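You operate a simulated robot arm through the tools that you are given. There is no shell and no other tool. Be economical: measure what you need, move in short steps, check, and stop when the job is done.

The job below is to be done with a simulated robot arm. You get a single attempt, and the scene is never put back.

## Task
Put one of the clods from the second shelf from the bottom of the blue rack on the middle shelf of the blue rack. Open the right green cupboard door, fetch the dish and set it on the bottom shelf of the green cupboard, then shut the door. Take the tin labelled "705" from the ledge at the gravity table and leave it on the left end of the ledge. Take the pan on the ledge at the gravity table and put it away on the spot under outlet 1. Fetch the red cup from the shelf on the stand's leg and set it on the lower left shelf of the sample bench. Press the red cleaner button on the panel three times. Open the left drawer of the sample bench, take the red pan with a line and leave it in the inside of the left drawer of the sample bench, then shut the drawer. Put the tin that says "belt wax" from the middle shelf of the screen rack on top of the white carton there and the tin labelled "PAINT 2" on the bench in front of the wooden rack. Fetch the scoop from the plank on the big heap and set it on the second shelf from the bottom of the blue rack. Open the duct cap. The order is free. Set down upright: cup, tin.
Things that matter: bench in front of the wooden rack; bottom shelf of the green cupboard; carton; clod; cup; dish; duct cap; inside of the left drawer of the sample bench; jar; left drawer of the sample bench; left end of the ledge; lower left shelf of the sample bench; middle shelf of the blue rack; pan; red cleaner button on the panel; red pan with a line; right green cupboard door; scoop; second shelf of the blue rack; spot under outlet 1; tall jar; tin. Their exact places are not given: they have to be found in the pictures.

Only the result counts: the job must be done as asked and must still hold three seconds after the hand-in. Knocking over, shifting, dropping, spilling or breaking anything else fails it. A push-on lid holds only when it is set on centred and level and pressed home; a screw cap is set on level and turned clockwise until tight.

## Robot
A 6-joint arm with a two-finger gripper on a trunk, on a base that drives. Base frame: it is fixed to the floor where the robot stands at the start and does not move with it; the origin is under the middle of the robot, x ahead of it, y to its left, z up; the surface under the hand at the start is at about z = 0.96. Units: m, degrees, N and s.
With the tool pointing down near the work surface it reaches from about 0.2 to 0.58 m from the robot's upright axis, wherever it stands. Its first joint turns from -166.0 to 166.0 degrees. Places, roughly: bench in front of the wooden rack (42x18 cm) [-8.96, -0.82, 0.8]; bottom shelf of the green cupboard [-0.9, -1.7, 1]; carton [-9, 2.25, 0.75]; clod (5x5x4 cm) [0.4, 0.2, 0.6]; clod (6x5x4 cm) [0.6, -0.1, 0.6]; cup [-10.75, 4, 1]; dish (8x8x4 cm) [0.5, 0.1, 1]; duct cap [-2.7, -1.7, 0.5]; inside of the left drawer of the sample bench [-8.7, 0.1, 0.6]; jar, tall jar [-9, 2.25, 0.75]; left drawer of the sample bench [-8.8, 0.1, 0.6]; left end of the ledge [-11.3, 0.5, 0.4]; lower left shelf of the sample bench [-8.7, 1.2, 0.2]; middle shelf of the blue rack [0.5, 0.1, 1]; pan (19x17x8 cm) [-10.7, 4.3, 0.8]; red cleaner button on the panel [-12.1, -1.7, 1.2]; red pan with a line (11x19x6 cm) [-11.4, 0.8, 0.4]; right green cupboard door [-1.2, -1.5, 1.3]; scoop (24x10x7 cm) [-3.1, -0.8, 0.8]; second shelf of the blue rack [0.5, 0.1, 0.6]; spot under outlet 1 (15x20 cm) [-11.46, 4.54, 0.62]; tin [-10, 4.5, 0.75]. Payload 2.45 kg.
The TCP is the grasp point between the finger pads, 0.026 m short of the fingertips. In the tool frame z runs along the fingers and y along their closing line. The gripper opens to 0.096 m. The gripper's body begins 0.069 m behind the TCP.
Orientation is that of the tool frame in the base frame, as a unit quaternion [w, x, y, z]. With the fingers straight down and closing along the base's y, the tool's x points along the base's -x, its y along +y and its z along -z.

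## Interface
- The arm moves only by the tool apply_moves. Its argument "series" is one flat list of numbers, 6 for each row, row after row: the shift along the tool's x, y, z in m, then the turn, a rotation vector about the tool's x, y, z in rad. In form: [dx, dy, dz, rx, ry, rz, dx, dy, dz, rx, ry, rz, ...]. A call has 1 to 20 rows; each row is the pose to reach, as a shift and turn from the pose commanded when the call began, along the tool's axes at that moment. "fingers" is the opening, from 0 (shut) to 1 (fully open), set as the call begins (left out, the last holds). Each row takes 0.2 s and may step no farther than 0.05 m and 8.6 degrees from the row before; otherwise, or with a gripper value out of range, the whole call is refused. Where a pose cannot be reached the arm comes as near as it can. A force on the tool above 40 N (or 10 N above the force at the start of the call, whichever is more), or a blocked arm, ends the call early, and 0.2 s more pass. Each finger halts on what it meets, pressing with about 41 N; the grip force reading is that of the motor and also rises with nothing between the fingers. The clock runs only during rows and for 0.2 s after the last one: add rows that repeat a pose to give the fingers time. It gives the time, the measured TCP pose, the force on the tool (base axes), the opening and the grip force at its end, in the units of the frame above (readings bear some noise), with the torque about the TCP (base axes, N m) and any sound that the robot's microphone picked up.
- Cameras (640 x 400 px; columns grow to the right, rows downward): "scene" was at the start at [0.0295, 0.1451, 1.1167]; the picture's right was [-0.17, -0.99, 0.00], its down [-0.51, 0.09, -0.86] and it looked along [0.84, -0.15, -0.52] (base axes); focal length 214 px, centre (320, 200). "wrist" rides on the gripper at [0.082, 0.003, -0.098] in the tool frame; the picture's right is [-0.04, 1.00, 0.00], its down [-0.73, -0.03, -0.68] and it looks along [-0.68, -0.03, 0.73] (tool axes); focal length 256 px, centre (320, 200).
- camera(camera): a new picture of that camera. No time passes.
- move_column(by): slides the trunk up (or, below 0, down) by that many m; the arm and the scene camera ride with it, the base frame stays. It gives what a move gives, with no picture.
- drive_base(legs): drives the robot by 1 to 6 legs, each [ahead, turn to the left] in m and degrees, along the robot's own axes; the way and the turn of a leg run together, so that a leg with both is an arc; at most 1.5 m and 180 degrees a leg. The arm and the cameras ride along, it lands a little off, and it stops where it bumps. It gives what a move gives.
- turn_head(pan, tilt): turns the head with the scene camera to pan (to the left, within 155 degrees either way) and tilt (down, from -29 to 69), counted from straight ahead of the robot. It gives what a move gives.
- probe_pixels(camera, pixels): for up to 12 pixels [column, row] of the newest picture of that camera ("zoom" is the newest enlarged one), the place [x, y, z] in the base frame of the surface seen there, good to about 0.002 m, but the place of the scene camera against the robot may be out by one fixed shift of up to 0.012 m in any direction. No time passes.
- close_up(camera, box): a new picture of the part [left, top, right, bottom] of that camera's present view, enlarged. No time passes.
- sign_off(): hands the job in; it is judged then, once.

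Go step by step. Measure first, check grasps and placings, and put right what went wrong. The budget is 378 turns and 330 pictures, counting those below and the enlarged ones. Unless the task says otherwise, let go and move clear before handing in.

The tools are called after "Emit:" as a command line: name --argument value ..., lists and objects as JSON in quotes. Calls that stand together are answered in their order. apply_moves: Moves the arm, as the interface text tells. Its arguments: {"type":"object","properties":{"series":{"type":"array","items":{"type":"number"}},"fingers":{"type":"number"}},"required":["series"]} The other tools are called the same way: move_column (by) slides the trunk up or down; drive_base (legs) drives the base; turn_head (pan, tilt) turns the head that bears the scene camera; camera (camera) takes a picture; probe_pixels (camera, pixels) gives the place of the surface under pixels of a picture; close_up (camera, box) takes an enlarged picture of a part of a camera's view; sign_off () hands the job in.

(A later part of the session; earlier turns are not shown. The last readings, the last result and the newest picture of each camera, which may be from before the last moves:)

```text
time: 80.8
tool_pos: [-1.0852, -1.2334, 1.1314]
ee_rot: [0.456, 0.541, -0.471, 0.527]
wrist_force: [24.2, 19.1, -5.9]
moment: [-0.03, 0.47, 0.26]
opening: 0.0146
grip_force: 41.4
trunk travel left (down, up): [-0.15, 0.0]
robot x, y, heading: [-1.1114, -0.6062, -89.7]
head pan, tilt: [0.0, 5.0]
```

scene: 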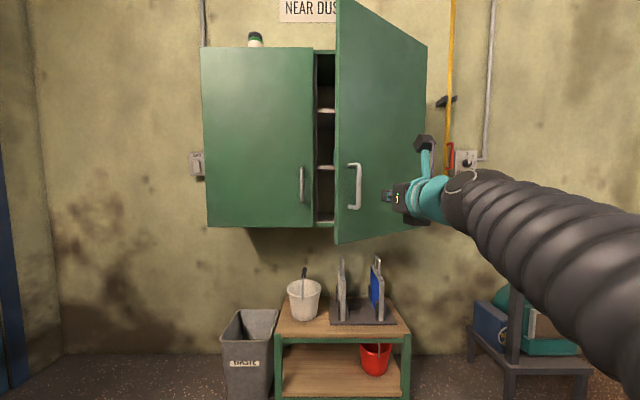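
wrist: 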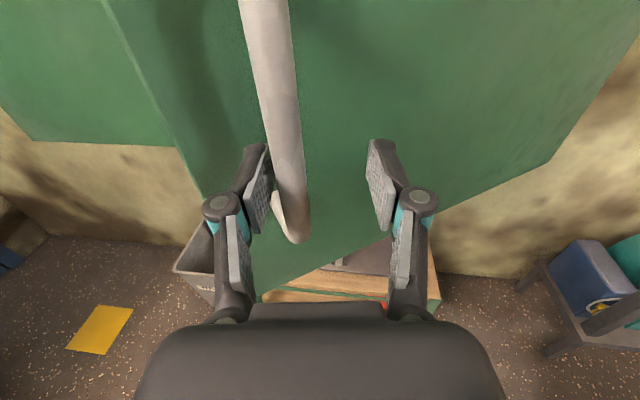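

Gripped. I pull on along the arc by another 0.7 rad in small steps.

Emit:
apply_moves --series '[0, 0.0258, -0.036, 0.1, 0, 0, 0, 0.0549, -0.0692, 0.2, 0, 0, 0, 0.0873, -0.0993, 0.3, 0, 0, 0, 0.1224, -0.1262, 0.4, 0, 0, 0, 0.1601, -0.1492, 0.5, 0, 0, 0, 0.1999, -0.1685, 0.6, 0, 0, 0, 0.2416, -0.1836, 0.7, 0, 0]'

Emit:
camera --camera "scene"

```text
time: 81.1
tool_pos: [-1.1017, -1.2146, 1.1317]
ee_rot: [0.439, 0.555, -0.456, 0.539]
wrist_force: [10.3, 8.0, -1.6]
moment: [-0.88, 0.5, 0.33]
opening: 0.015
grip_force: 41.5
trunk travel left (down, up): [-0.15, 0.0]
robot x, y, heading: [-1.1168, -0.6068, -89.6]
head pan, tilt: [0.0, 5.0]
stopped in row 1: the force on the tool passed its limit at 46 N (the readings are from after the stop); the commanded pose is now the measured one
```

```text
295 pictures are left
```

scene: 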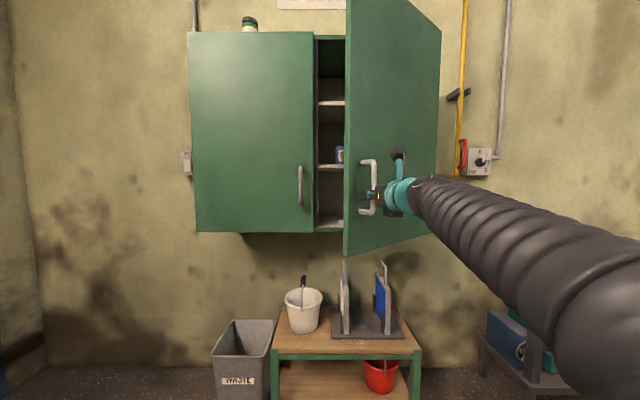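

A jerk tripped the limit. I retry with gentler first steps.

Emit:
apply_moves --series '[0, 0.0123, -0.0183, 0.05, 0, 0, 0, 0.0256, -0.036, 0.1, 0, 0, 0, 0.0398, -0.0529, 0.15, 0, 0, 0, 0.0547, -0.0692, 0.2, 0, 0, 0, 0.0705, -0.0847, 0.25, 0, 0, 0, 0.0869, -0.0994, 0.3, 0, 0, 0, 0.1045, -0.113, 0.35, 0, 0, 0, 0.1221, -0.1262, 0.4, 0, 0, 0, 0.1409, -0.1378, 0.45, 0, 0, 0, 0.1596, -0.1493, 0.5, 0, 0, 0, 0.1794, -0.159, 0.55, 0, 0, 0, 0.1992, -0.1687, 0.6, 0, 0]'

Emit:
camera --camera "scene"

```text
time: 81.8
tool_pos: [-1.1382, -1.1797, 1.1324]
ee_rot: [0.405, 0.582, -0.423, 0.564]
wrist_force: [9.1, 10.7, -4.6]
moment: [-0.26, 0.75, 0.08]
opening: 0.0151
grip_force: 40.6
trunk travel left (down, up): [-0.15, 0.0]
robot x, y, heading: [-1.117, -0.6089, -89.8]
head pan, tilt: [0.0, 5.0]
stopped in row 3: the force on the tool passed its limit at 42 N (the readings are from after the stop); the commanded pose is now the measured one
```

```text
294 pictures are left
```

scene: 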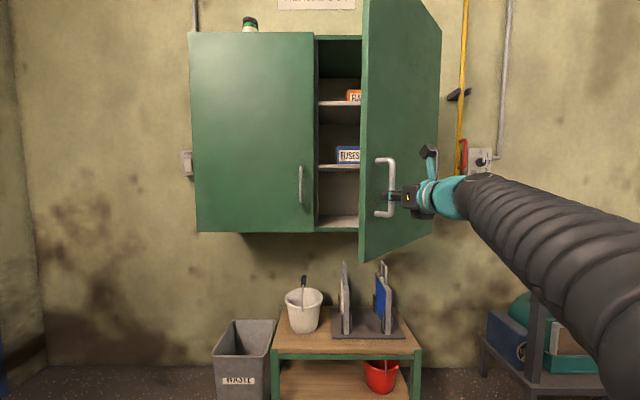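

The force shows my hinge guess was short; the points fit a hinge at (−1.445,−1.53), radius 0.465. I continue with that arc.

Emit:
apply_moves --series '[0, 0.0123, -0.0197, 0.05, 0, 0, 0, 0.0256, -0.0388, 0.1, 0, 0, 0, 0.0398, -0.0572, 0.15, 0, 0, 0, 0.0549, -0.075, 0.2, 0, 0, 0, 0.0709, -0.0919, 0.25, 0, 0, 0, 0.0876, -0.108, 0.3, 0, 0, 0, 0.1053, -0.1231, 0.35, 0, 0, 0, 0.1236, -0.1375, 0.4, 0, 0, 0, 0.1428, -0.1509, 0.45, 0, 0, 0, 0.1623, -0.1633, 0.5, 0, 0, 0, 0.1826, -0.1747, 0.55, 0, 0]'

Emit:
camera --camera "scene"

```text
time: 82.8
tool_pos: [-1.2086, -1.1313, 1.1329]
ee_rot: [0.351, 0.616, -0.373, 0.598]
wrist_force: [2.9, 4.1, -7.4]
moment: [-0.41, 0.97, 0.08]
opening: 0.0149
grip_force: 41.6
trunk travel left (down, up): [-0.15, 0.0]
robot x, y, heading: [-1.1144, -0.6067, -89.8]
head pan, tilt: [0.0, 5.0]
stopped in row 4: the force on the tool passed its limit at 42 N (the readings are from after the stop); the commanded pose is now the measured one
```

```text
293 pictures are left
```

scene: 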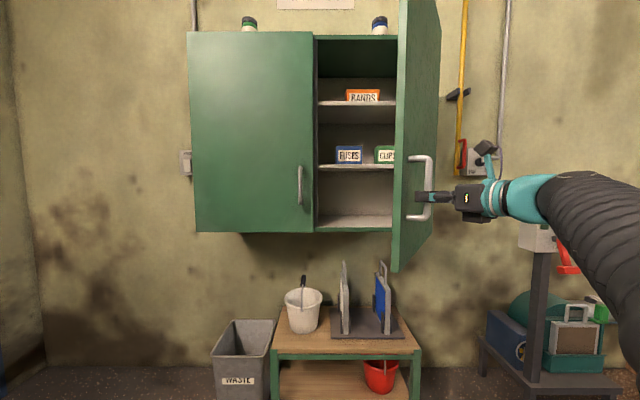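

Door is ~58° open. One more stretch along the arc.

Emit:
apply_moves --series '[0, 0.0124, -0.0195, 0.05, 0, 0, 0, 0.0257, -0.0385, 0.1, 0, 0, 0, 0.0402, -0.0567, 0.15, 0, 0, 0, 0.0551, -0.0743, 0.2, 0, 0, 0, 0.0712, -0.0908, 0.25, 0, 0, 0, 0.0882, -0.1068, 0.3, 0, 0, 0, 0.1057, -0.1217, 0.35, 0, 0, 0, 0.1241, -0.1359, 0.4, 0, 0]'

Emit:
camera --camera "scene"

```text
time: 84.6
tool_pos: [-1.385, -1.0756, 1.1321]
ee_rot: [0.219, 0.672, -0.25, 0.661]
wrist_force: [-3.0, -30.3, -20.3]
moment: [-0.99, 0.17, -0.2]
opening: 0.0155
grip_force: 41.3
trunk travel left (down, up): [-0.15, 0.0]
robot x, y, heading: [-1.1161, -0.6034, -90.1]
head pan, tilt: [0.0, 5.0]
```

```text
292 pictures are left
```

scene: 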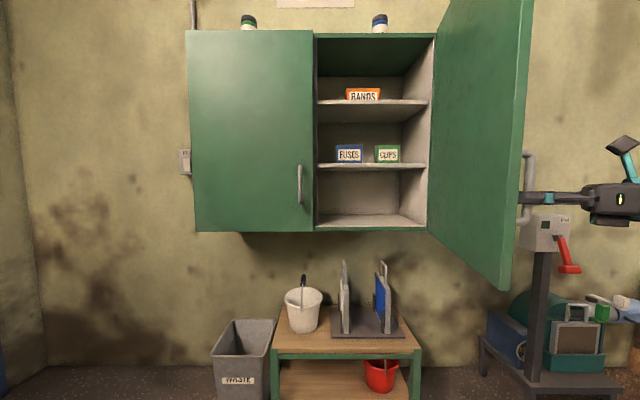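

Door is wide open. I measure the bottom shelf, release the handle and back off.

Emit:
probe_pixels --camera "scene" --pixels '[[370, 218], [340, 218], [410, 222], [370, 167], [370, 226], [330, 226], [370, 195], [505, 270], [520, 60], [440, 100]]'

Emit:
apply_moves --series '[0, 0, 0, 0, 0, 0, 0, 0, 0, 0, 0, 0, 0, 0, 0, 0, 0, 0, 0, 0, -0.04, 0, 0, 0, 0, 0, -0.07, 0, 0, 0]' --fingers 1

Emit:
camera --camera "scene"

```text
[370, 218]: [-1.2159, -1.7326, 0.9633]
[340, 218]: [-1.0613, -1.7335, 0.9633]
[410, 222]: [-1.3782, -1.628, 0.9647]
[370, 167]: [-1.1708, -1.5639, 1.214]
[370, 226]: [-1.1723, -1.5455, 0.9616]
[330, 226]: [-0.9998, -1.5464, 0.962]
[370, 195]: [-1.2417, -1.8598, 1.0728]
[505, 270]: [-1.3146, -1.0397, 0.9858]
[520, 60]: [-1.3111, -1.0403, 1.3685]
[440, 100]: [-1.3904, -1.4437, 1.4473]
```

```text
time: 85.8
tool_pos: [-1.4342, -1.0353, 1.1393]
ee_rot: [0.223, 0.672, -0.249, 0.661]
wrist_force: [0.4, -0.1, 0.5]
moment: [-0.01, 0.0, -0.01]
opening: 0.0959
grip_force: 0.0
out of reach, approached as far as the arm can: row 5
trunk travel left (down, up): [-0.15, 0.0]
robot x, y, heading: [-1.1187, -0.6072, -90.0]
head pan, tilt: [0.0, 5.0]
```

```text
291 pictures are left
```

scene: 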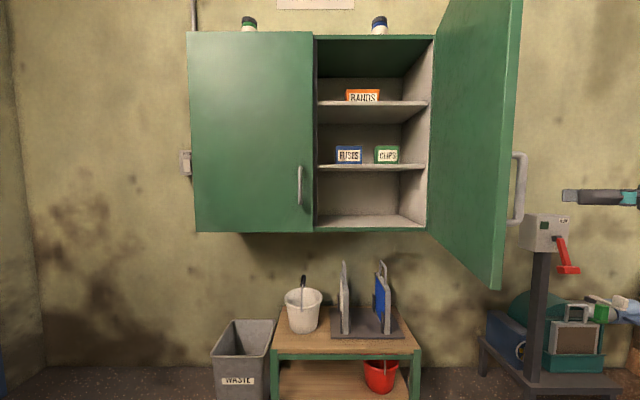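

Door stays open. I back off, then bring the hand to a forward carrying pose.

Emit:
drive_base --legs '[[-0.4, 0]]'

Emit:
apply_moves --series '[-0.009, -0.018, 0.036, -0.1, 0, 0, -0.018, -0.036, 0.072, -0.2, 0, 0, -0.027, -0.054, 0.108, -0.3, 0, 0, -0.036, -0.072, 0.145, -0.4, 0, 0, -0.045, -0.09, 0.181, -0.5, 0, 0, -0.053, -0.108, 0.218, -0.6, 0, 0, -0.062, -0.125, 0.254, -0.7, 0, 0, -0.07, -0.142, 0.29, -0.8, 0, 0]'

Emit:
apply_moves --series '[0, 0, 0, 0, -0.13, 0, 0, 0, 0, 0, -0.26, 0, 0, 0, 0, 0, -0.39, 0, 0, 0, 0, 0, -0.52, 0]'

```text
time: 88.3
tool_pos: [-1.4371, -0.6291, 1.1389]
ee_rot: [0.224, 0.671, -0.251, 0.661]
wrist_force: [0.5, 0.1, -0.6]
moment: [-0.01, -0.01, -0.04]
opening: 0.0962
grip_force: 0.0
trunk travel left (down, up): [-0.15, 0.0]
robot x, y, heading: [-1.117, -0.1984, -89.9]
head pan, tilt: [0.0, 5.0]
```

```text
time: 90.1
tool_pos: [-1.1209, -0.6968, 1.0665]
ee_rot: [0.468, 0.531, -0.487, 0.512]
wrist_force: [-0.2, 0.3, 1.1]
moment: [-0.01, 0.02, 0.05]
opening: 0.0958
grip_force: 0.0
trunk travel left (down, up): [-0.15, 0.0]
robot x, y, heading: [-1.1146, -0.1989, -90.0]
head pan, tilt: [0.0, 5.0]
```

```text
time: 91.1
tool_pos: [-1.1212, -0.6978, 1.0661]
ee_rot: [0.327, 0.644, -0.592, 0.358]
wrist_force: [0.5, -0.2, 0.8]
moment: [0.0, -0.01, -0.02]
opening: 0.0959
grip_force: 0.0
trunk travel left (down, up): [-0.15, 0.0]
robot x, y, heading: [-1.1178, -0.198, -89.7]
head pan, tilt: [0.0, 5.0]
```

Now to the dish on the rack: turn left and drive there, keeping 0.35 m back.

Emit:
drive_base --legs '[[0, 111], [0.8, 0], [0, -21]]'

Emit:
turn_head --pan -5 --tilt 25

Emit:
camera --camera "wrist"

Emit:
camera --camera "scene"

```text
time: 101.2
tool_pos: [0.1181, 0.1066, 1.0658]
ee_rot: [-0.028, 0.874, 0.048, 0.483]
wrist_force: [-1.2, -0.5, 0.0]
moment: [-0.03, -0.04, -0.02]
opening: 0.0959
grip_force: 0.0
trunk travel left (down, up): [-0.15, 0.0]
robot x, y, heading: [-0.3791, 0.1005, 1.2]
head pan, tilt: [0.0, 5.0]
```

```text
time: 102.0
tool_pos: [0.1165, 0.1075, 1.0653]
ee_rot: [-0.027, 0.874, 0.047, 0.483]
wrist_force: [-1.4, 0.4, 0.4]
moment: [0.01, 0.02, 0.03]
opening: 0.0962
grip_force: 0.0
trunk travel left (down, up): [-0.15, 0.0]
robot x, y, heading: [-0.3791, 0.0992, 1.4]
head pan, tilt: [-5.0, 25.0]
```

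```text
290 pictures are left
```

wrist: 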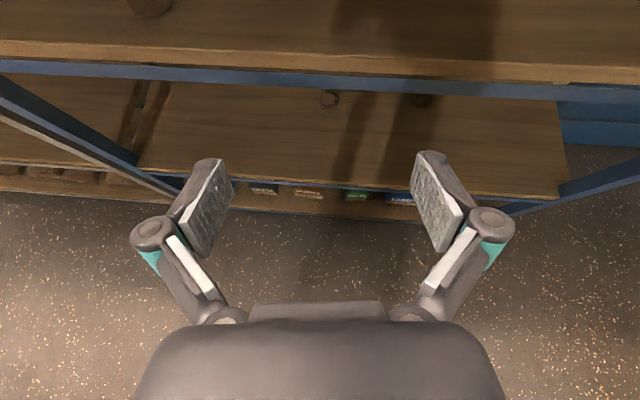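

```text
289 pictures are left
```

scene: 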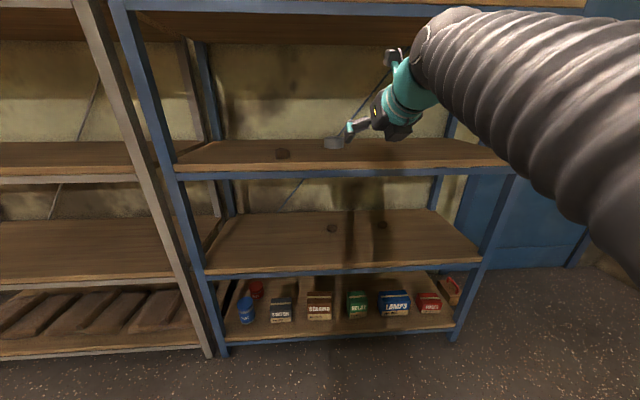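

Clod and dish are both on the middle shelf (283,153) and (333,143). I drive 0.24 m ahead and look with the wrist camera.

Emit:
drive_base --legs '[[0.24, 0]]'

Emit:
camera --camera "wrist"

```text
time: 103.8
tool_pos: [0.3587, 0.1113, 1.0664]
ee_rot: [-0.026, 0.874, 0.045, 0.484]
wrist_force: [-0.3, -0.2, 0.2]
moment: [0.0, 0.02, 0.0]
opening: 0.096
grip_force: 0.1
trunk travel left (down, up): [-0.15, 0.0]
robot x, y, heading: [-0.1384, 0.1032, 1.1]
head pan, tilt: [-5.0, 25.0]
```

```text
288 pictures are left
```

wrist: 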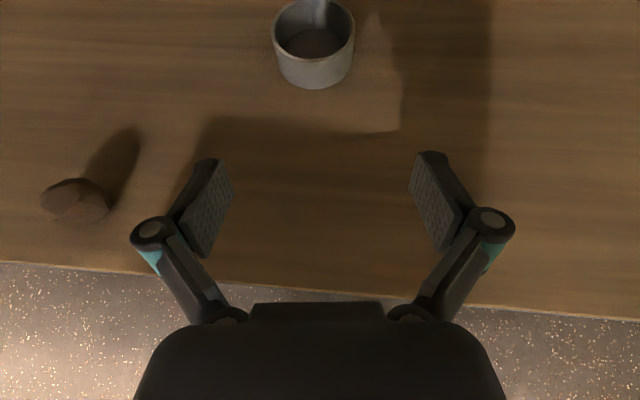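

Emit:
probe_pixels --camera "wrist" --pixels '[[315, 60], [314, 70], [314, 86], [273, 40], [353, 40], [277, 62], [350, 62], [313, 38], [400, 100]]'

Emit:
close_up --camera "wrist" --box '[240, 0, 400, 100]'

```text
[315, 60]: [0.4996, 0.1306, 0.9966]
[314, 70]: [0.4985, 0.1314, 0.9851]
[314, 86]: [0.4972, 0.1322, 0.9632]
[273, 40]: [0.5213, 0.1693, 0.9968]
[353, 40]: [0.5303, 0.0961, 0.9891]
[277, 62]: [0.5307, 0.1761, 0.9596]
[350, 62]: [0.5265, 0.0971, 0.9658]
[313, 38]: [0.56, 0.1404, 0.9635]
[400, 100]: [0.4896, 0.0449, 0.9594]
```

```text
4.00 times, centred on (320, 50) of wrist
```

zoom: 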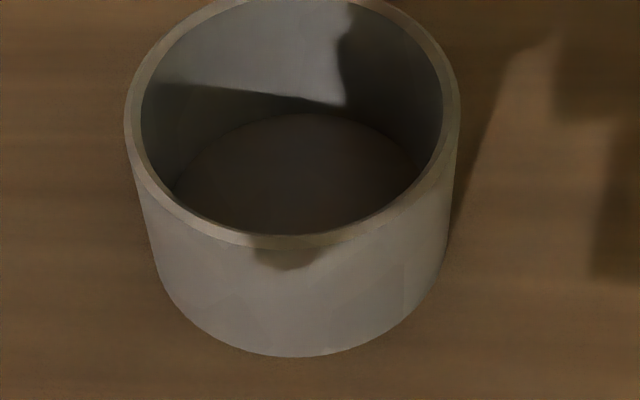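

Dish centre about (0.5375,0.132), top 0.999. I slide the open fingers around it and check before closing.

Emit:
apply_moves --series '[0.0289, -0.0018, 0.04, 0, 0, 0, 0.0289, -0.0018, 0.08, 0, 0, 0, 0.0289, -0.0018, 0.12, 0, 0, 0, 0.0289, -0.0018, 0.15, 0, 0, 0]'

Emit:
camera --camera "wrist"

```text
time: 104.8
tool_pos: [0.4983, 0.1282, 1.0085]
ee_rot: [-0.027, 0.874, 0.046, 0.484]
wrist_force: [-0.1, -0.1, 0.4]
moment: [-0.04, 0.0, 0.01]
opening: 0.0956
grip_force: 0.0
trunk travel left (down, up): [-0.15, 0.0]
robot x, y, heading: [-0.1358, 0.1043, 0.7]
head pan, tilt: [-5.0, 25.0]
```

```text
286 pictures are left
```

wrist: 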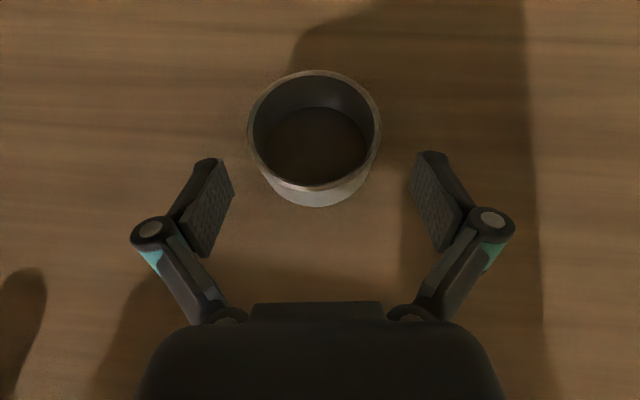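

Well centred. I advance the rest and close.

Emit:
apply_moves --series '[0, -0.001, 0.022, 0, 0, 0, 0, -0.001, 0.043, 0, 0, 0]'

Emit:
apply_moves --series '[0, 0, 0, 0, 0, 0, 0, 0, 0, 0, 0, 0, 0, 0, 0, 0, 0, 0]' --fingers 0

Emit:
camera --camera "wrist"

```text
time: 105.4
tool_pos: [0.5348, 0.1317, 0.9894]
ee_rot: [-0.026, 0.874, 0.046, 0.484]
wrist_force: [0.8, 0.1, 1.2]
moment: [-0.01, 0.01, 0.01]
opening: 0.0957
grip_force: 0.1
trunk travel left (down, up): [-0.15, 0.0]
robot x, y, heading: [-0.1379, 0.1049, 0.9]
head pan, tilt: [-5.0, 25.0]
```

```text
time: 106.2
tool_pos: [0.5359, 0.1323, 0.9892]
ee_rot: [-0.026, 0.874, 0.045, 0.484]
wrist_force: [1.0, -0.4, 4.4]
moment: [-0.07, -0.2, 0.01]
opening: 0.0786
grip_force: 41.1
trunk travel left (down, up): [-0.15, 0.0]
robot x, y, heading: [-0.1386, 0.1061, 1.2]
head pan, tilt: [-5.0, 25.0]
```

```text
285 pictures are left
```

wrist: 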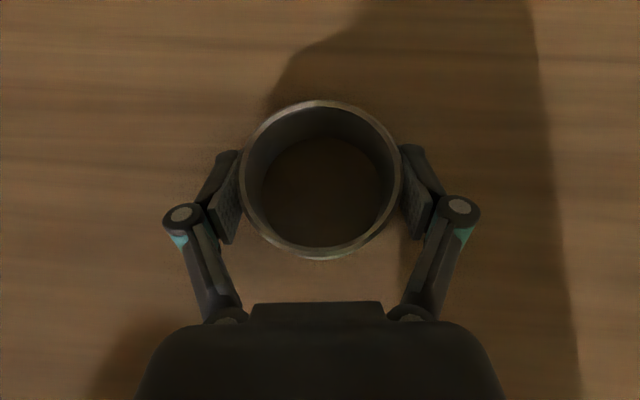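

Dish held (0.0786). I lift it, back off and carry it to the cupboard.

Emit:
apply_moves --series '[0.0255, 0, -0.016, 0, 0, 0, 0.051, 0, -0.032, 0, 0, 0, 0.068, 0, -0.043, 0, 0, 0]'

Emit:
drive_base --legs '[[-0.45, 0], [0, -130.5], [0.71, 0], [0, 39.5]]'

Emit:
turn_head --pan 0 --tilt 15

Emit:
camera --camera "scene"

Emit:
camera --camera "wrist"

```text
time: 107.0
tool_pos: [0.5365, 0.1319, 1.0668]
ee_rot: [-0.028, 0.874, 0.049, 0.483]
wrist_force: [0.6, 0.1, -1.0]
moment: [-0.01, -0.02, 0.0]
opening: 0.0787
grip_force: 40.9
trunk travel left (down, up): [-0.15, 0.0]
robot x, y, heading: [-0.1338, 0.1039, 1.2]
head pan, tilt: [-5.0, 25.0]
```

```text
time: 120.6
tool_pos: [-1.0421, -1.1256, 1.0681]
ee_rot: [0.326, 0.646, -0.589, 0.359]
wrist_force: [0.1, -0.4, -0.2]
moment: [0.0, -0.01, 0.02]
opening: 0.0787
grip_force: 40.6
trunk travel left (down, up): [-0.15, 0.0]
robot x, y, heading: [-1.0523, -0.4507, -89.9]
head pan, tilt: [-5.0, 25.0]
```

```text
time: 121.3
tool_pos: [-1.0436, -1.1254, 1.0686]
ee_rot: [0.326, 0.646, -0.589, 0.36]
wrist_force: [-0.2, 0.3, -0.9]
moment: [0.01, 0.0, -0.01]
opening: 0.0789
grip_force: 41.5
trunk travel left (down, up): [-0.15, 0.0]
robot x, y, heading: [-1.0512, -0.4497, -90.5]
head pan, tilt: [0.0, 15.0]
```

```text
284 pictures are left
```

scene: 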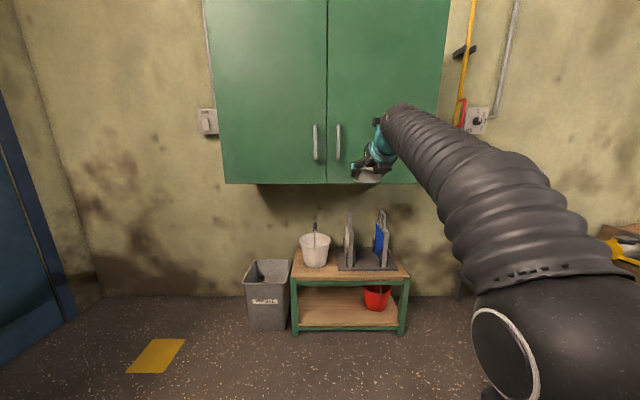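

```text
283 pictures are left
```

wrist: 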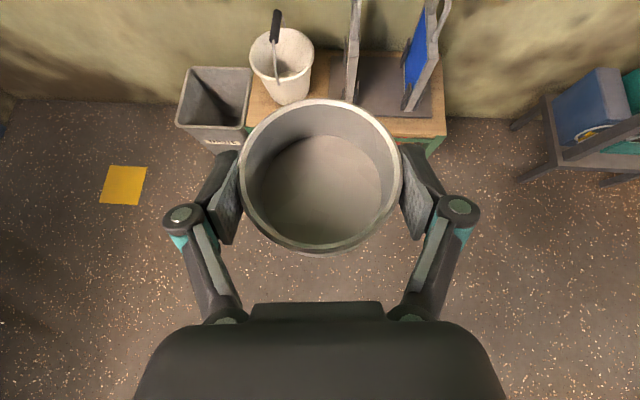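

The door is shut again: my turn swept the carried hand across it. I look closely whether it is ajar.

Emit:
close_up --camera "scene" --box '[220, 0, 460, 150]'

Emit:
probe_pixels --camera "scene" --pixels '[[330, 60], [340, 175], [440, 60], [420, 110], [320, 60], [338, 140], [280, 260], [270, 272], [330, 275], [300, 250], [400, 265], [350, 278]]'

```text
2.67 times, centred on (340, 75) of scene
```

zoom: 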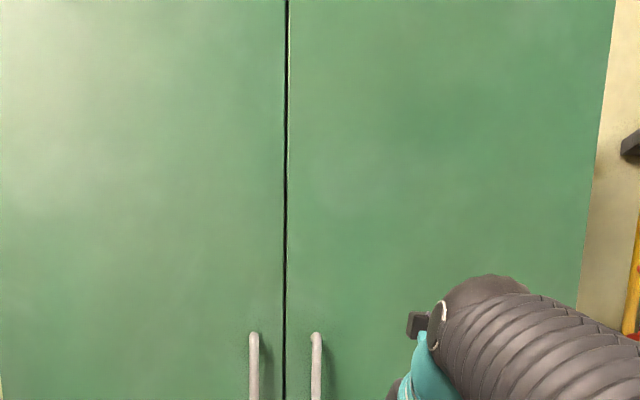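

```text
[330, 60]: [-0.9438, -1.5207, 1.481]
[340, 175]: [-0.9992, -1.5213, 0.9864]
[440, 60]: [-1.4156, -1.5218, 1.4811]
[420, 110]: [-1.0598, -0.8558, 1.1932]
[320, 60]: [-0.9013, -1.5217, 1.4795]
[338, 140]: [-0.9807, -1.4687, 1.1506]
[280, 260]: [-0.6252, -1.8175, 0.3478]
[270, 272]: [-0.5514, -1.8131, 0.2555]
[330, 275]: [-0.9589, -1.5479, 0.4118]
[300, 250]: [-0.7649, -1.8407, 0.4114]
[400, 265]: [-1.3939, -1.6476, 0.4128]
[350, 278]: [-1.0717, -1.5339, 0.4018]
```

The door is fully shut. I return the dish to the rack shelf for now, taking care of the hand's sweep.

Emit:
drive_base --legs '[[0, 135.5], [0.75, 0], [0, -45]]'

Emit:
camera --camera "wrist"

```text
time: 133.2
tool_pos: [0.1094, 0.1805, 1.0682]
ee_rot: [-0.043, 0.871, 0.076, 0.483]
wrist_force: [0.5, -0.3, -1.6]
moment: [0.0, 0.03, 0.01]
opening: 0.0787
grip_force: 41.4
trunk travel left (down, up): [-0.15, 0.0]
robot x, y, heading: [-0.5629, 0.1191, 4.6]
head pan, tilt: [0.0, 15.0]
```

```text
281 pictures are left
```

wrist: 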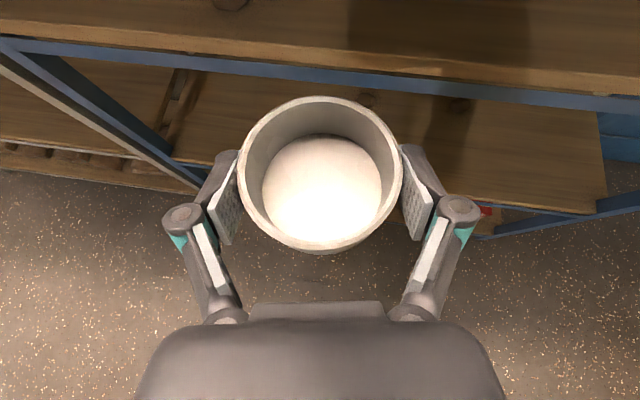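

I turn a touch right and drive 0.33 m in, then set the dish down.

Emit:
drive_base --legs '[[0, -6], [0.33, 0]]'

Emit:
apply_moves --series '[-0.034, 0, 0.0213, 0, 0, 0, -0.0636, 0.0, 0.0399, 0, 0, 0]'

Emit:
camera --camera "wrist"

```text
time: 135.9
tool_pos: [0.437, 0.1079, 1.0675]
ee_rot: [-0.019, 0.874, 0.033, 0.484]
wrist_force: [0.1, -0.9, -0.6]
moment: [0.0, 0.04, 0.0]
opening: 0.079
grip_force: 41.3
trunk travel left (down, up): [-0.15, 0.0]
robot x, y, heading: [-0.2414, 0.1122, -1.3]
head pan, tilt: [0.0, 15.0]
```

```text
time: 136.5
tool_pos: [0.4378, 0.1069, 0.9925]
ee_rot: [-0.019, 0.874, 0.032, 0.484]
wrist_force: [0.1, -0.5, 0.0]
moment: [0.01, -0.01, 0.01]
opening: 0.0791
grip_force: 40.3
trunk travel left (down, up): [-0.15, 0.0]
robot x, y, heading: [-0.2329, 0.1103, -1.0]
head pan, tilt: [0.0, 15.0]
```

```text
280 pictures are left
```

wrist: 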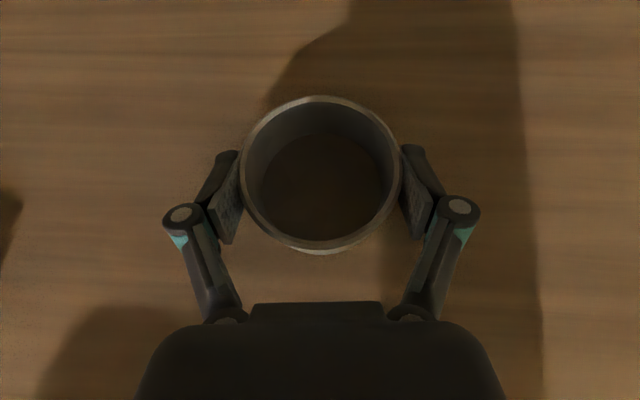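

I lower the last 3 mm, open, and draw back along the tool axis.

Emit:
apply_moves --series '[-0.0027, 0, 0.0017, 0, 0, 0, -0.0027, 0, 0.0017, 0, 0, 0]'

Emit:
apply_moves --series '[0, 0, 0, 0, 0, 0, 0, 0, 0, 0, 0, 0, 0, 0, -0.04, 0, 0, 0, 0, 0, -0.08, 0, 0, 0, 0, 0, -0.12, 0, 0, 0, 0, 0, -0.15, 0, 0, 0]' --fingers 1

Emit:
camera --camera "wrist"

```text
time: 137.1
tool_pos: [0.4375, 0.1071, 0.9899]
ee_rot: [-0.018, 0.874, 0.032, 0.485]
wrist_force: [1.7, 0.4, 2.6]
moment: [0.14, -0.06, -0.07]
opening: 0.0792
grip_force: 41.5
trunk travel left (down, up): [-0.15, 0.0]
robot x, y, heading: [-0.2369, 0.1081, -1.1]
head pan, tilt: [0.0, 15.0]
```

```text
time: 138.5
tool_pos: [0.3101, 0.0967, 1.0694]
ee_rot: [-0.018, 0.875, 0.032, 0.483]
wrist_force: [-0.6, 0.3, -0.6]
moment: [-0.02, 0.06, -0.03]
opening: 0.0962
grip_force: 0.0
trunk travel left (down, up): [-0.15, 0.0]
robot x, y, heading: [-0.2359, 0.1116, -1.4]
head pan, tilt: [0.0, 15.0]
```

```text
279 pictures are left
```

wrist: 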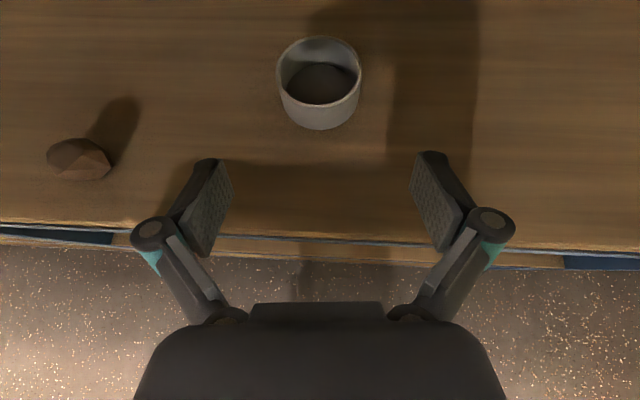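

Dish is safe. I return to the cupboard to reopen the door.

Emit:
drive_base --legs '[[-0.3, 0], [0, -126], [0.75, 0], [0, 37.4]]'

Emit:
apply_moves --series '[0.0174, 0, -0.0107, 0, 0.13, 0, 0.035, 0, -0.0215, 0, 0.26, 0, 0.0523, 0, -0.032, 0, 0.39, 0, 0.0573, 0, -0.035, 0, 0.54, 0]'

Emit:
camera --camera "wrist"

```text
time: 151.3
tool_pos: [-1.0615, -1.0048, 1.0703]
ee_rot: [0.336, 0.63, -0.607, 0.35]
wrist_force: [0.0, 0.0, 0.0]
moment: [-0.03, -0.01, 0.0]
opening: 0.096
grip_force: 0.0
trunk travel left (down, up): [-0.15, 0.0]
robot x, y, heading: [-1.0318, -0.4577, -93.2]
head pan, tilt: [0.0, 15.0]
```

```text
time: 152.3
tool_pos: [-1.0617, -1.0065, 1.1375]
ee_rot: [0.486, 0.513, -0.495, 0.505]
wrist_force: [0.3, 0.4, -0.6]
moment: [-0.02, -0.01, 0.01]
opening: 0.0956
grip_force: 0.0
trunk travel left (down, up): [-0.15, 0.0]
robot x, y, heading: [-1.0295, -0.459, -93.3]
head pan, tilt: [0.0, 15.0]
```

```text
278 pictures are left
```

wrist: 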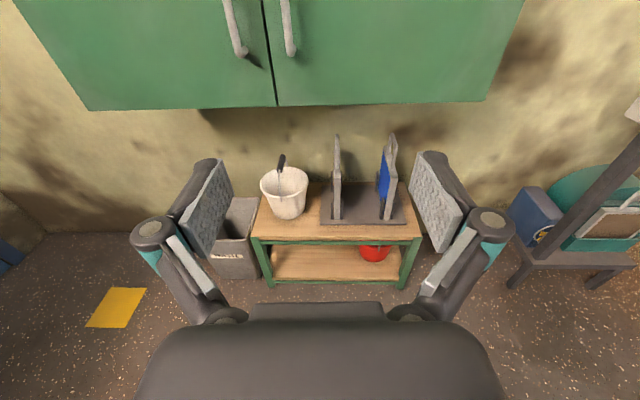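

I drive 0.33 m ahead and align to the handle.

Emit:
drive_base --legs '[[0.33, 0]]'

Emit:
apply_moves --series '[0, -0.03, 0, 0, 0, 0, 0, -0.06, 0.0, 0, 0, 0, 0, -0.095, 0.0, 0, 0, 0]'

Emit:
camera --camera "wrist"

```text
time: 154.5
tool_pos: [-1.077, -1.3369, 1.1371]
ee_rot: [0.483, 0.516, -0.494, 0.507]
wrist_force: [-0.6, -0.3, 0.7]
moment: [0.01, -0.02, -0.01]
opening: 0.096
grip_force: 0.2
trunk travel left (down, up): [-0.15, 0.0]
robot x, y, heading: [-1.0495, -0.7908, -93.0]
head pan, tilt: [0.0, 15.0]
```

```text
time: 155.3
tool_pos: [-1.026, -1.3368, 1.1348]
ee_rot: [0.48, 0.52, -0.487, 0.512]
wrist_force: [0.4, 0.5, 0.7]
moment: [-0.02, -0.01, 0.0]
opening: 0.0959
grip_force: 0.0
out of reach, approached as far as the arm can: row 2, 3
trunk travel left (down, up): [-0.15, 0.0]
robot x, y, heading: [-1.0468, -0.7875, -92.8]
head pan, tilt: [0.0, 15.0]
```

```text
277 pictures are left
```

wrist: 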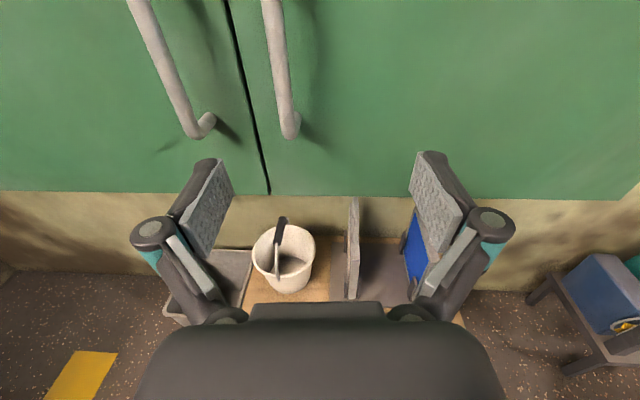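

The wrist limit stops a left shift, so I turn the base 4° left instead.

Emit:
drive_base --legs '[[0, 4]]'

Emit:
camera --camera "wrist"

```text
time: 156.2
tool_pos: [-0.99, -1.3344, 1.1339]
ee_rot: [0.462, 0.537, -0.468, 0.529]
wrist_force: [0.2, 0.0, -0.1]
moment: [0.01, 0.03, -0.02]
opening: 0.0958
grip_force: 0.1
trunk travel left (down, up): [-0.15, 0.0]
robot x, y, heading: [-1.0469, -0.788, -88.9]
head pan, tilt: [0.0, 15.0]
```

```text
276 pictures are left
```

wrist: 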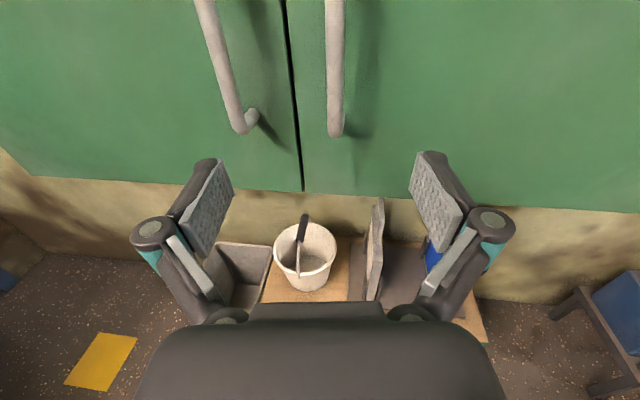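

Handle lined up (335,80). I advance 0.143 m and grip.

Emit:
apply_moves --series '[0, 0.0145, 0.045, 0, 0, 0, 0, 0.0145, 0.09, 0, 0, 0, 0, 0.0145, 0.125, 0, 0, 0, 0, 0.0145, 0.143, 0, 0, 0]'

Emit:
apply_moves --series '[0, 0, 0, 0, 0, 0, 0, 0, 0, 0, 0, 0, 0, 0, 0, 0, 0, 0, 0, 0, 0, 0, 0, 0]' --fingers 0

```text
time: 157.2
tool_pos: [-0.9817, -1.4767, 1.1317]
ee_rot: [0.462, 0.537, -0.468, 0.529]
wrist_force: [-0.3, 0.7, 0.3]
moment: [0.04, 0.02, -0.04]
opening: 0.0959
grip_force: 0.1
trunk travel left (down, up): [-0.15, 0.0]
robot x, y, heading: [-1.0478, -0.7913, -88.8]
head pan, tilt: [0.0, 15.0]
```

```text
time: 158.2
tool_pos: [-0.9824, -1.4782, 1.1328]
ee_rot: [0.462, 0.537, -0.469, 0.528]
wrist_force: [-4.9, 1.5, -0.7]
moment: [0.18, -0.11, -0.05]
opening: 0.0147
grip_force: 40.5
trunk travel left (down, up): [-0.15, 0.0]
robot x, y, heading: [-1.0476, -0.7885, -88.8]
head pan, tilt: [0.0, 15.0]
```

Gripped. I pull along the better-fitted arc, small steps, to 0.6 rad.

Emit:
apply_moves --series '[0, 0.0003, -0.023, 0.05, 0, 0, 0, 0.0012, -0.0465, 0.1, 0, 0, 0, 0.0037, -0.07, 0.15, 0, 0, 0, 0.0069, -0.0927, 0.2, 0, 0, 0, 0.0119, -0.1156, 0.24, 0, 0, 0, 0.0175, -0.1381, 0.28, 0, 0, 0, 0.0246, -0.1604, 0.32, 0, 0, 0, 0.0323, -0.1822, 0.36, 0, 0, 0, 0.0416, -0.2036, 0.4, 0, 0, 0, 0.0515, -0.2246, 0.44, 0, 0, 0, 0.0629, -0.245, 0.48, 0, 0, 0, 0.0749, -0.2649, 0.52, 0, 0]'

Emit:
camera --camera "scene"

```text
time: 160.1
tool_pos: [-1.0464, -1.2912, 1.1331]
ee_rot: [0.349, 0.618, -0.36, 0.606]
wrist_force: [3.4, 1.1, -10.5]
moment: [-0.41, 0.19, -0.02]
opening: 0.0148
grip_force: 40.3
trunk travel left (down, up): [-0.15, 0.0]
robot x, y, heading: [-1.0497, -0.7864, -89.2]
head pan, tilt: [0.0, 15.0]
stopped in row 9: the force on the tool passed its limit at 42 N (the readings are from after the stop); the commanded pose is now the measured one
```

```text
275 pictures are left
```

scene: 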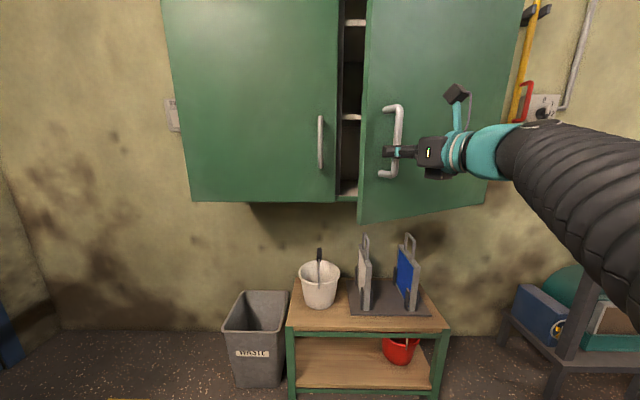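

Door ~25° open. I go on, letting the bar turn in the pads (less hand rotation).

Emit:
apply_moves --series '[0, 0.001, -0.0232, 0.03, 0, 0, 0, 0.0032, -0.0463, 0.06, 0, 0, 0, 0.0066, -0.0694, 0.09, 0, 0, 0, 0.0109, -0.0921, 0.12, 0, 0, 0, 0.0167, -0.1147, 0.15, 0, 0, 0, 0.0234, -0.1369, 0.18, 0, 0, 0, 0.0312, -0.1588, 0.21, 0, 0, 0, 0.0402, -0.1803, 0.24, 0, 0]'

Emit:
camera --camera "scene"

```text
time: 161.9
tool_pos: [-1.1719, -1.1576, 1.1362]
ee_rot: [0.273, 0.654, -0.287, 0.644]
wrist_force: [-2.9, -5.3, -38.1]
moment: [-0.58, 0.79, -0.03]
opening: 0.015
grip_force: 41.6
trunk travel left (down, up): [-0.15, 0.0]
robot x, y, heading: [-1.0524, -0.7887, -88.8]
head pan, tilt: [0.0, 15.0]
```

```text
274 pictures are left
```

scene: 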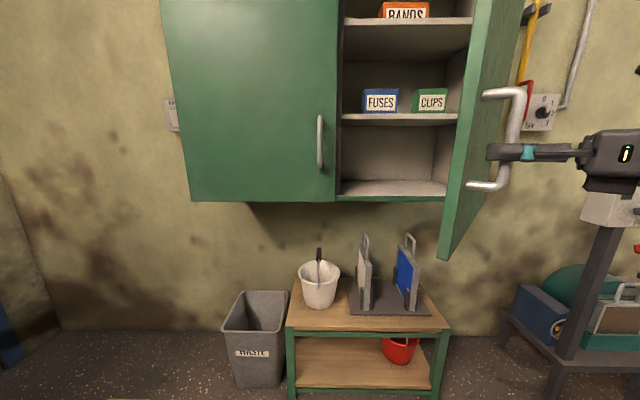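

Door ~48° open; there is a vertical strain, so I ease down 5 mm while continuing.

Emit:
apply_moves --series '[-0.006, 0, 0, 0, 0, 0, -0.006, 0.0046, -0.0226, 0.02, 0, 0, -0.006, 0.0107, -0.045, 0.04, 0, 0, -0.006, 0.0176, -0.0669, 0.06, 0, 0, -0.006, 0.0255, -0.0885, 0.08, 0, 0, -0.006, 0.0347, -0.1097, 0.1, 0, 0, -0.006, 0.0448, -0.1304, 0.12, 0, 0, -0.006, 0.0562, -0.1505, 0.14, 0, 0, -0.006, 0.0683, -0.1701, 0.16, 0, 0]'

Emit:
camera --camera "scene"

```text
time: 163.0
tool_pos: [-1.2192, -1.1275, 1.1351]
ee_rot: [0.246, 0.669, -0.257, 0.652]
wrist_force: [13.5, 24.2, -3.5]
moment: [-0.86, -0.06, 0.31]
opening: 0.0147
grip_force: 41.3
out of reach, approached as far as the arm can: row 4, 5
trunk travel left (down, up): [-0.15, 0.0]
robot x, y, heading: [-1.0484, -0.7883, -88.9]
head pan, tilt: [0.0, 15.0]
stopped in row 5: the force on the tool passed its limit at 68 N (the readings are from after the stop); the commanded pose is now the measured one
```

```text
273 pictures are left
```

scene: 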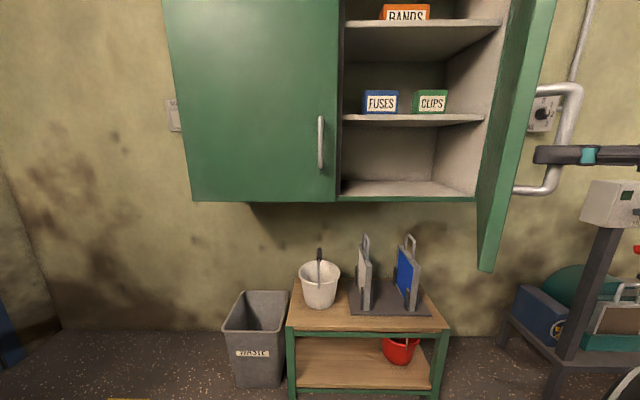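

Door ~57° open. I release, back away, and will push it the rest of the way from inside with the closed hand.

Emit:
apply_moves --series '[0, 0, 0, 0, 0, 0, 0, 0, 0, 0, 0, 0, 0, 0, 0, 0, 0, 0, 0, 0, -0.04, 0, 0, 0, 0, 0, -0.06, 0, 0, 0]' --fingers 1

Emit:
drive_base --legs '[[-0.35, 0]]'

Emit:
apply_moves --series '[0, -0.018, 0.03, -0.1, 0, 0, 0, -0.036, 0.06, -0.2, 0, 0, 0, -0.054, 0.09, -0.3, 0, 0, 0, -0.072, 0.12, -0.4, 0, 0, 0, -0.09, 0.15, -0.5, 0, 0, 0, -0.108, 0.18, -0.6, 0, 0]' --fingers 0

Emit:
camera --camera "scene"

```text
time: 164.2
tool_pos: [-1.2218, -1.1317, 1.1344]
ee_rot: [0.245, 0.668, -0.259, 0.653]
wrist_force: [-0.6, -0.4, -0.1]
moment: [0.01, 0.03, 0.01]
opening: 0.0961
grip_force: 0.0
out of reach, approached as far as the arm can: row 4, 5
trunk travel left (down, up): [-0.15, 0.0]
robot x, y, heading: [-1.0487, -0.7889, -89.1]
head pan, tilt: [0.0, 15.0]
```

```text
time: 166.5
tool_pos: [-1.2291, -0.7756, 1.1332]
ee_rot: [0.247, 0.667, -0.26, 0.653]
wrist_force: [-0.2, 0.5, -0.3]
moment: [0.01, -0.03, 0.0]
opening: 0.0958
grip_force: 0.1
trunk travel left (down, up): [-0.15, 0.0]
robot x, y, heading: [-1.0547, -0.4335, -88.8]
head pan, tilt: [0.0, 15.0]
```

```text
time: 167.6
tool_pos: [-1.2096, -0.8502, 1.0617]
ee_rot: [0.345, 0.539, -0.51, 0.575]
wrist_force: [-0.2, -0.5, -0.5]
moment: [-0.03, 0.01, -0.03]
opening: 0.0004
grip_force: 28.3
trunk travel left (down, up): [-0.15, 0.0]
robot x, y, heading: [-1.0531, -0.4302, -89.1]
head pan, tilt: [0.0, 15.0]
stopped in row 5: the arm was blocked; the commanded pose is now the measured one
```

```text
272 pictures are left
```

scene: 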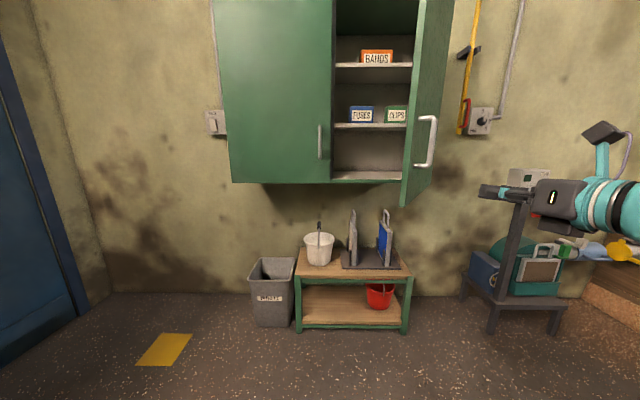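

The arm got blocked midway with the hand slightly rolled. I straighten it and bring it to the front in smaller steps.

Emit:
apply_moves --series '[0.0074, -0.0233, 0.0221, -0.028, 0.02, -0.034, 0.0149, -0.0467, 0.0442, -0.056, 0.04, -0.068, 0.0223, -0.07, 0.0663, -0.084, 0.06, -0.102, 0.0297, -0.0933, 0.0884, -0.112, 0.079, -0.136, 0.0372, -0.1167, 0.1105, -0.14, 0.099, -0.17, 0.0446, -0.14, 0.1326, -0.168, 0.1185, -0.2045]'

Emit:
camera --camera "scene"

```text
time: 169.0
tool_pos: [-1.0497, -0.9509, 1.1263]
ee_rot: [0.48, 0.522, -0.474, 0.522]
wrist_force: [-0.4, -0.7, 0.1]
moment: [0.01, -0.02, 0.03]
opening: 0.0
grip_force: 28.6
trunk travel left (down, up): [-0.15, 0.0]
robot x, y, heading: [-1.0541, -0.4368, -89.0]
head pan, tilt: [0.0, 15.0]
```

```text
271 pictures are left
```

scene: 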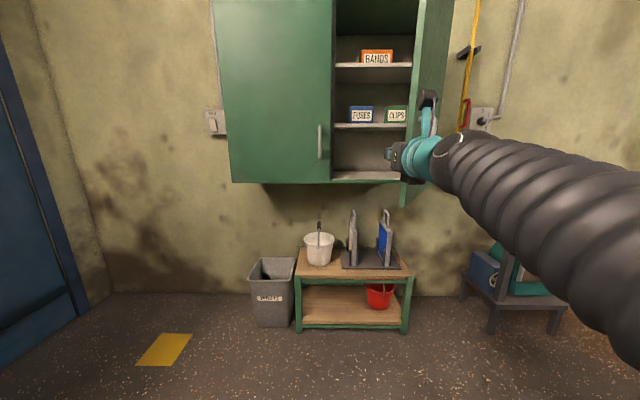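

I drive 0.3 m in and sweep right (−x) gently against the door's inner face.

Emit:
drive_base --legs '[[0.3, 0]]'

Emit:
apply_moves --series '[0, 0.025, 0, 0, 0, 0, 0, 0.05, 0, 0, 0, 0, 0, 0.075, 0, 0, 0, 0, 0, 0.1, 0, 0, 0, 0, 0, 0.125, 0, 0, 0, 0, 0, 0.15, 0, 0, 0, 0, 0, 0.175, 0, 0, 0, 0, 0, 0.2, 0, 0, 0, 0, 0, 0.225, 0, 0, 0, 0, 0, 0.25, 0, 0, 0, 0]'

Emit:
camera --camera "scene"

```text
time: 171.1
tool_pos: [-1.0464, -1.2492, 1.1259]
ee_rot: [0.48, 0.522, -0.476, 0.52]
wrist_force: [0.5, 0.3, -0.5]
moment: [-0.01, 0.02, 0.0]
opening: 0.0001
grip_force: 28.2
trunk travel left (down, up): [-0.15, 0.0]
robot x, y, heading: [-1.0472, -0.73, -89.5]
head pan, tilt: [0.0, 15.0]
```

```text
time: 173.3
tool_pos: [-1.2973, -1.2713, 1.1277]
ee_rot: [0.48, 0.522, -0.475, 0.521]
wrist_force: [1.1, 0.5, 0.1]
moment: [0.01, -0.02, -0.02]
opening: 0.0001
grip_force: 28.0
trunk travel left (down, up): [-0.15, 0.0]
robot x, y, heading: [-1.0471, -0.7345, -89.2]
head pan, tilt: [0.0, 15.0]
```

```text
270 pictures are left
```

scene: 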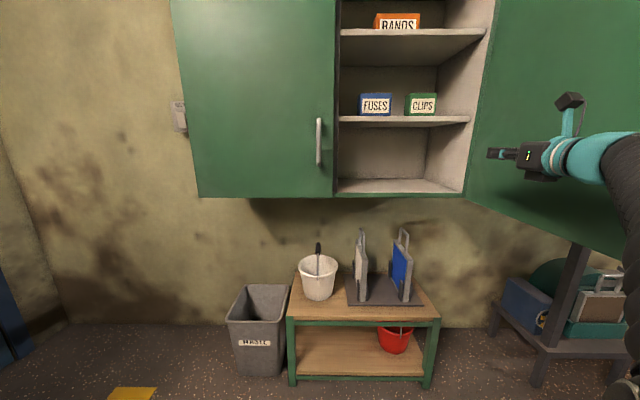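

The door swung wide open. I bring the hand back, back off, tilt it to the carrying angle, and go to the dish.

Emit:
apply_moves --series '[0, -0.05, 0, 0, 0, 0, 0, -0.1, 0, 0, 0, 0, 0, -0.15, 0, 0, 0, 0, 0, -0.2, 0, 0, 0, 0, 0, -0.25, 0, 0, 0, 0]'

Emit:
drive_base --legs '[[-0.3, 0], [0, 125], [0.7, 0], [0, -35]]'

Emit:
apply_moves --series '[-0.015, 0, 0, 0, -0.13, 0, -0.03, 0, 0, 0, -0.26, 0, -0.045, 0, 0, 0, -0.39, 0, -0.06, 0, 0, 0, -0.55, 0]' --fingers 1

Emit:
camera --camera "wrist"

```text
time: 174.5
tool_pos: [-1.048, -1.2502, 1.1267]
ee_rot: [0.48, 0.522, -0.475, 0.522]
wrist_force: [0.0, -0.6, 0.8]
moment: [-0.01, 0.0, 0.04]
opening: 0.0
grip_force: 29.0
trunk travel left (down, up): [-0.15, 0.0]
robot x, y, heading: [-1.0503, -0.7347, -89.2]
head pan, tilt: [0.0, 15.0]
```

```text
time: 186.7
tool_pos: [0.0563, -0.1005, 1.126]
ee_rot: [-0.004, 0.706, 0.008, 0.708]
wrist_force: [-0.4, -0.5, -0.2]
moment: [-0.02, -0.01, 0.02]
opening: 0.0
grip_force: 28.2
trunk travel left (down, up): [-0.15, 0.0]
robot x, y, heading: [-0.4617, -0.0665, -3.3]
head pan, tilt: [0.0, 15.0]
```

```text
refused: row 4 steps farther than a row can; nothing moved
```

```text
269 pictures are left
```

wrist: 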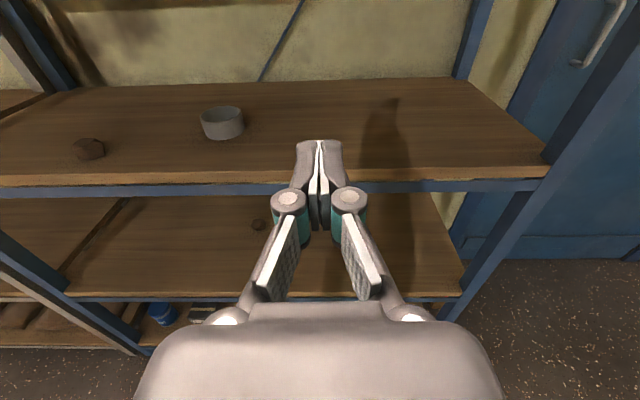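

I turn 14.5° left toward the dish, open and tilt the hand, then drive in 0.25 m.

Emit:
drive_base --legs '[[0, 14.5], [0.23, 0]]'

Emit:
apply_moves --series '[-0.015, 0, 0, 0, -0.13, 0, -0.03, 0, 0, 0, -0.26, 0, -0.045, 0, 0, 0, -0.39, 0, -0.06, 0, 0, 0, -0.52, 0, -0.06, 0, 0, 0, -0.55, 0]' --fingers 1

Emit:
camera --camera "wrist"

```text
time: 189.2
tool_pos: [0.2727, 0.0739, 1.1264]
ee_rot: [-0.093, 0.699, 0.098, 0.702]
wrist_force: [-0.1, -0.2, 0.1]
moment: [-0.01, 0.0, -0.01]
opening: 0.0
grip_force: 29.3
trunk travel left (down, up): [-0.15, 0.0]
robot x, y, heading: [-0.2355, -0.0247, 11.5]
head pan, tilt: [0.0, 15.0]
```

```text
time: 190.4
tool_pos: [0.2722, 0.0747, 1.0657]
ee_rot: [-0.064, 0.864, 0.12, 0.485]
wrist_force: [-0.1, 0.2, -0.1]
moment: [-0.01, -0.01, -0.01]
opening: 0.0962
grip_force: 0.0
trunk travel left (down, up): [-0.15, 0.0]
robot x, y, heading: [-0.2353, -0.0233, 11.0]
head pan, tilt: [0.0, 15.0]
```

```text
268 pictures are left
```

wrist: 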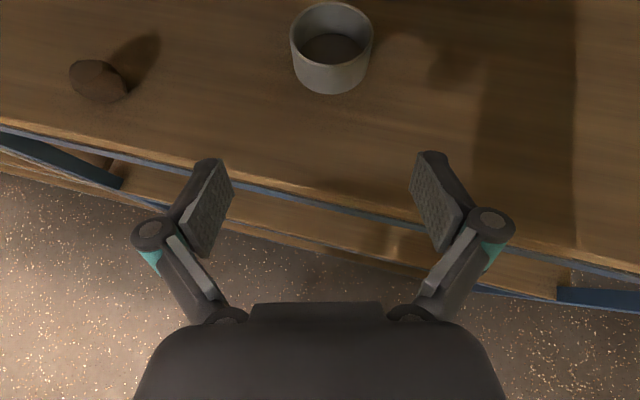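

Emit:
probe_pixels --camera "wrist" --pixels '[[331, 70], [331, 92], [292, 45], [371, 45], [331, 64]]'

```text
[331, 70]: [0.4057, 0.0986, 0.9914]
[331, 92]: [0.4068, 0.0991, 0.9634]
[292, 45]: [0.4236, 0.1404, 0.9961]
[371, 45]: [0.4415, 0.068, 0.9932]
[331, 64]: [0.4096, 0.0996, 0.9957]
```

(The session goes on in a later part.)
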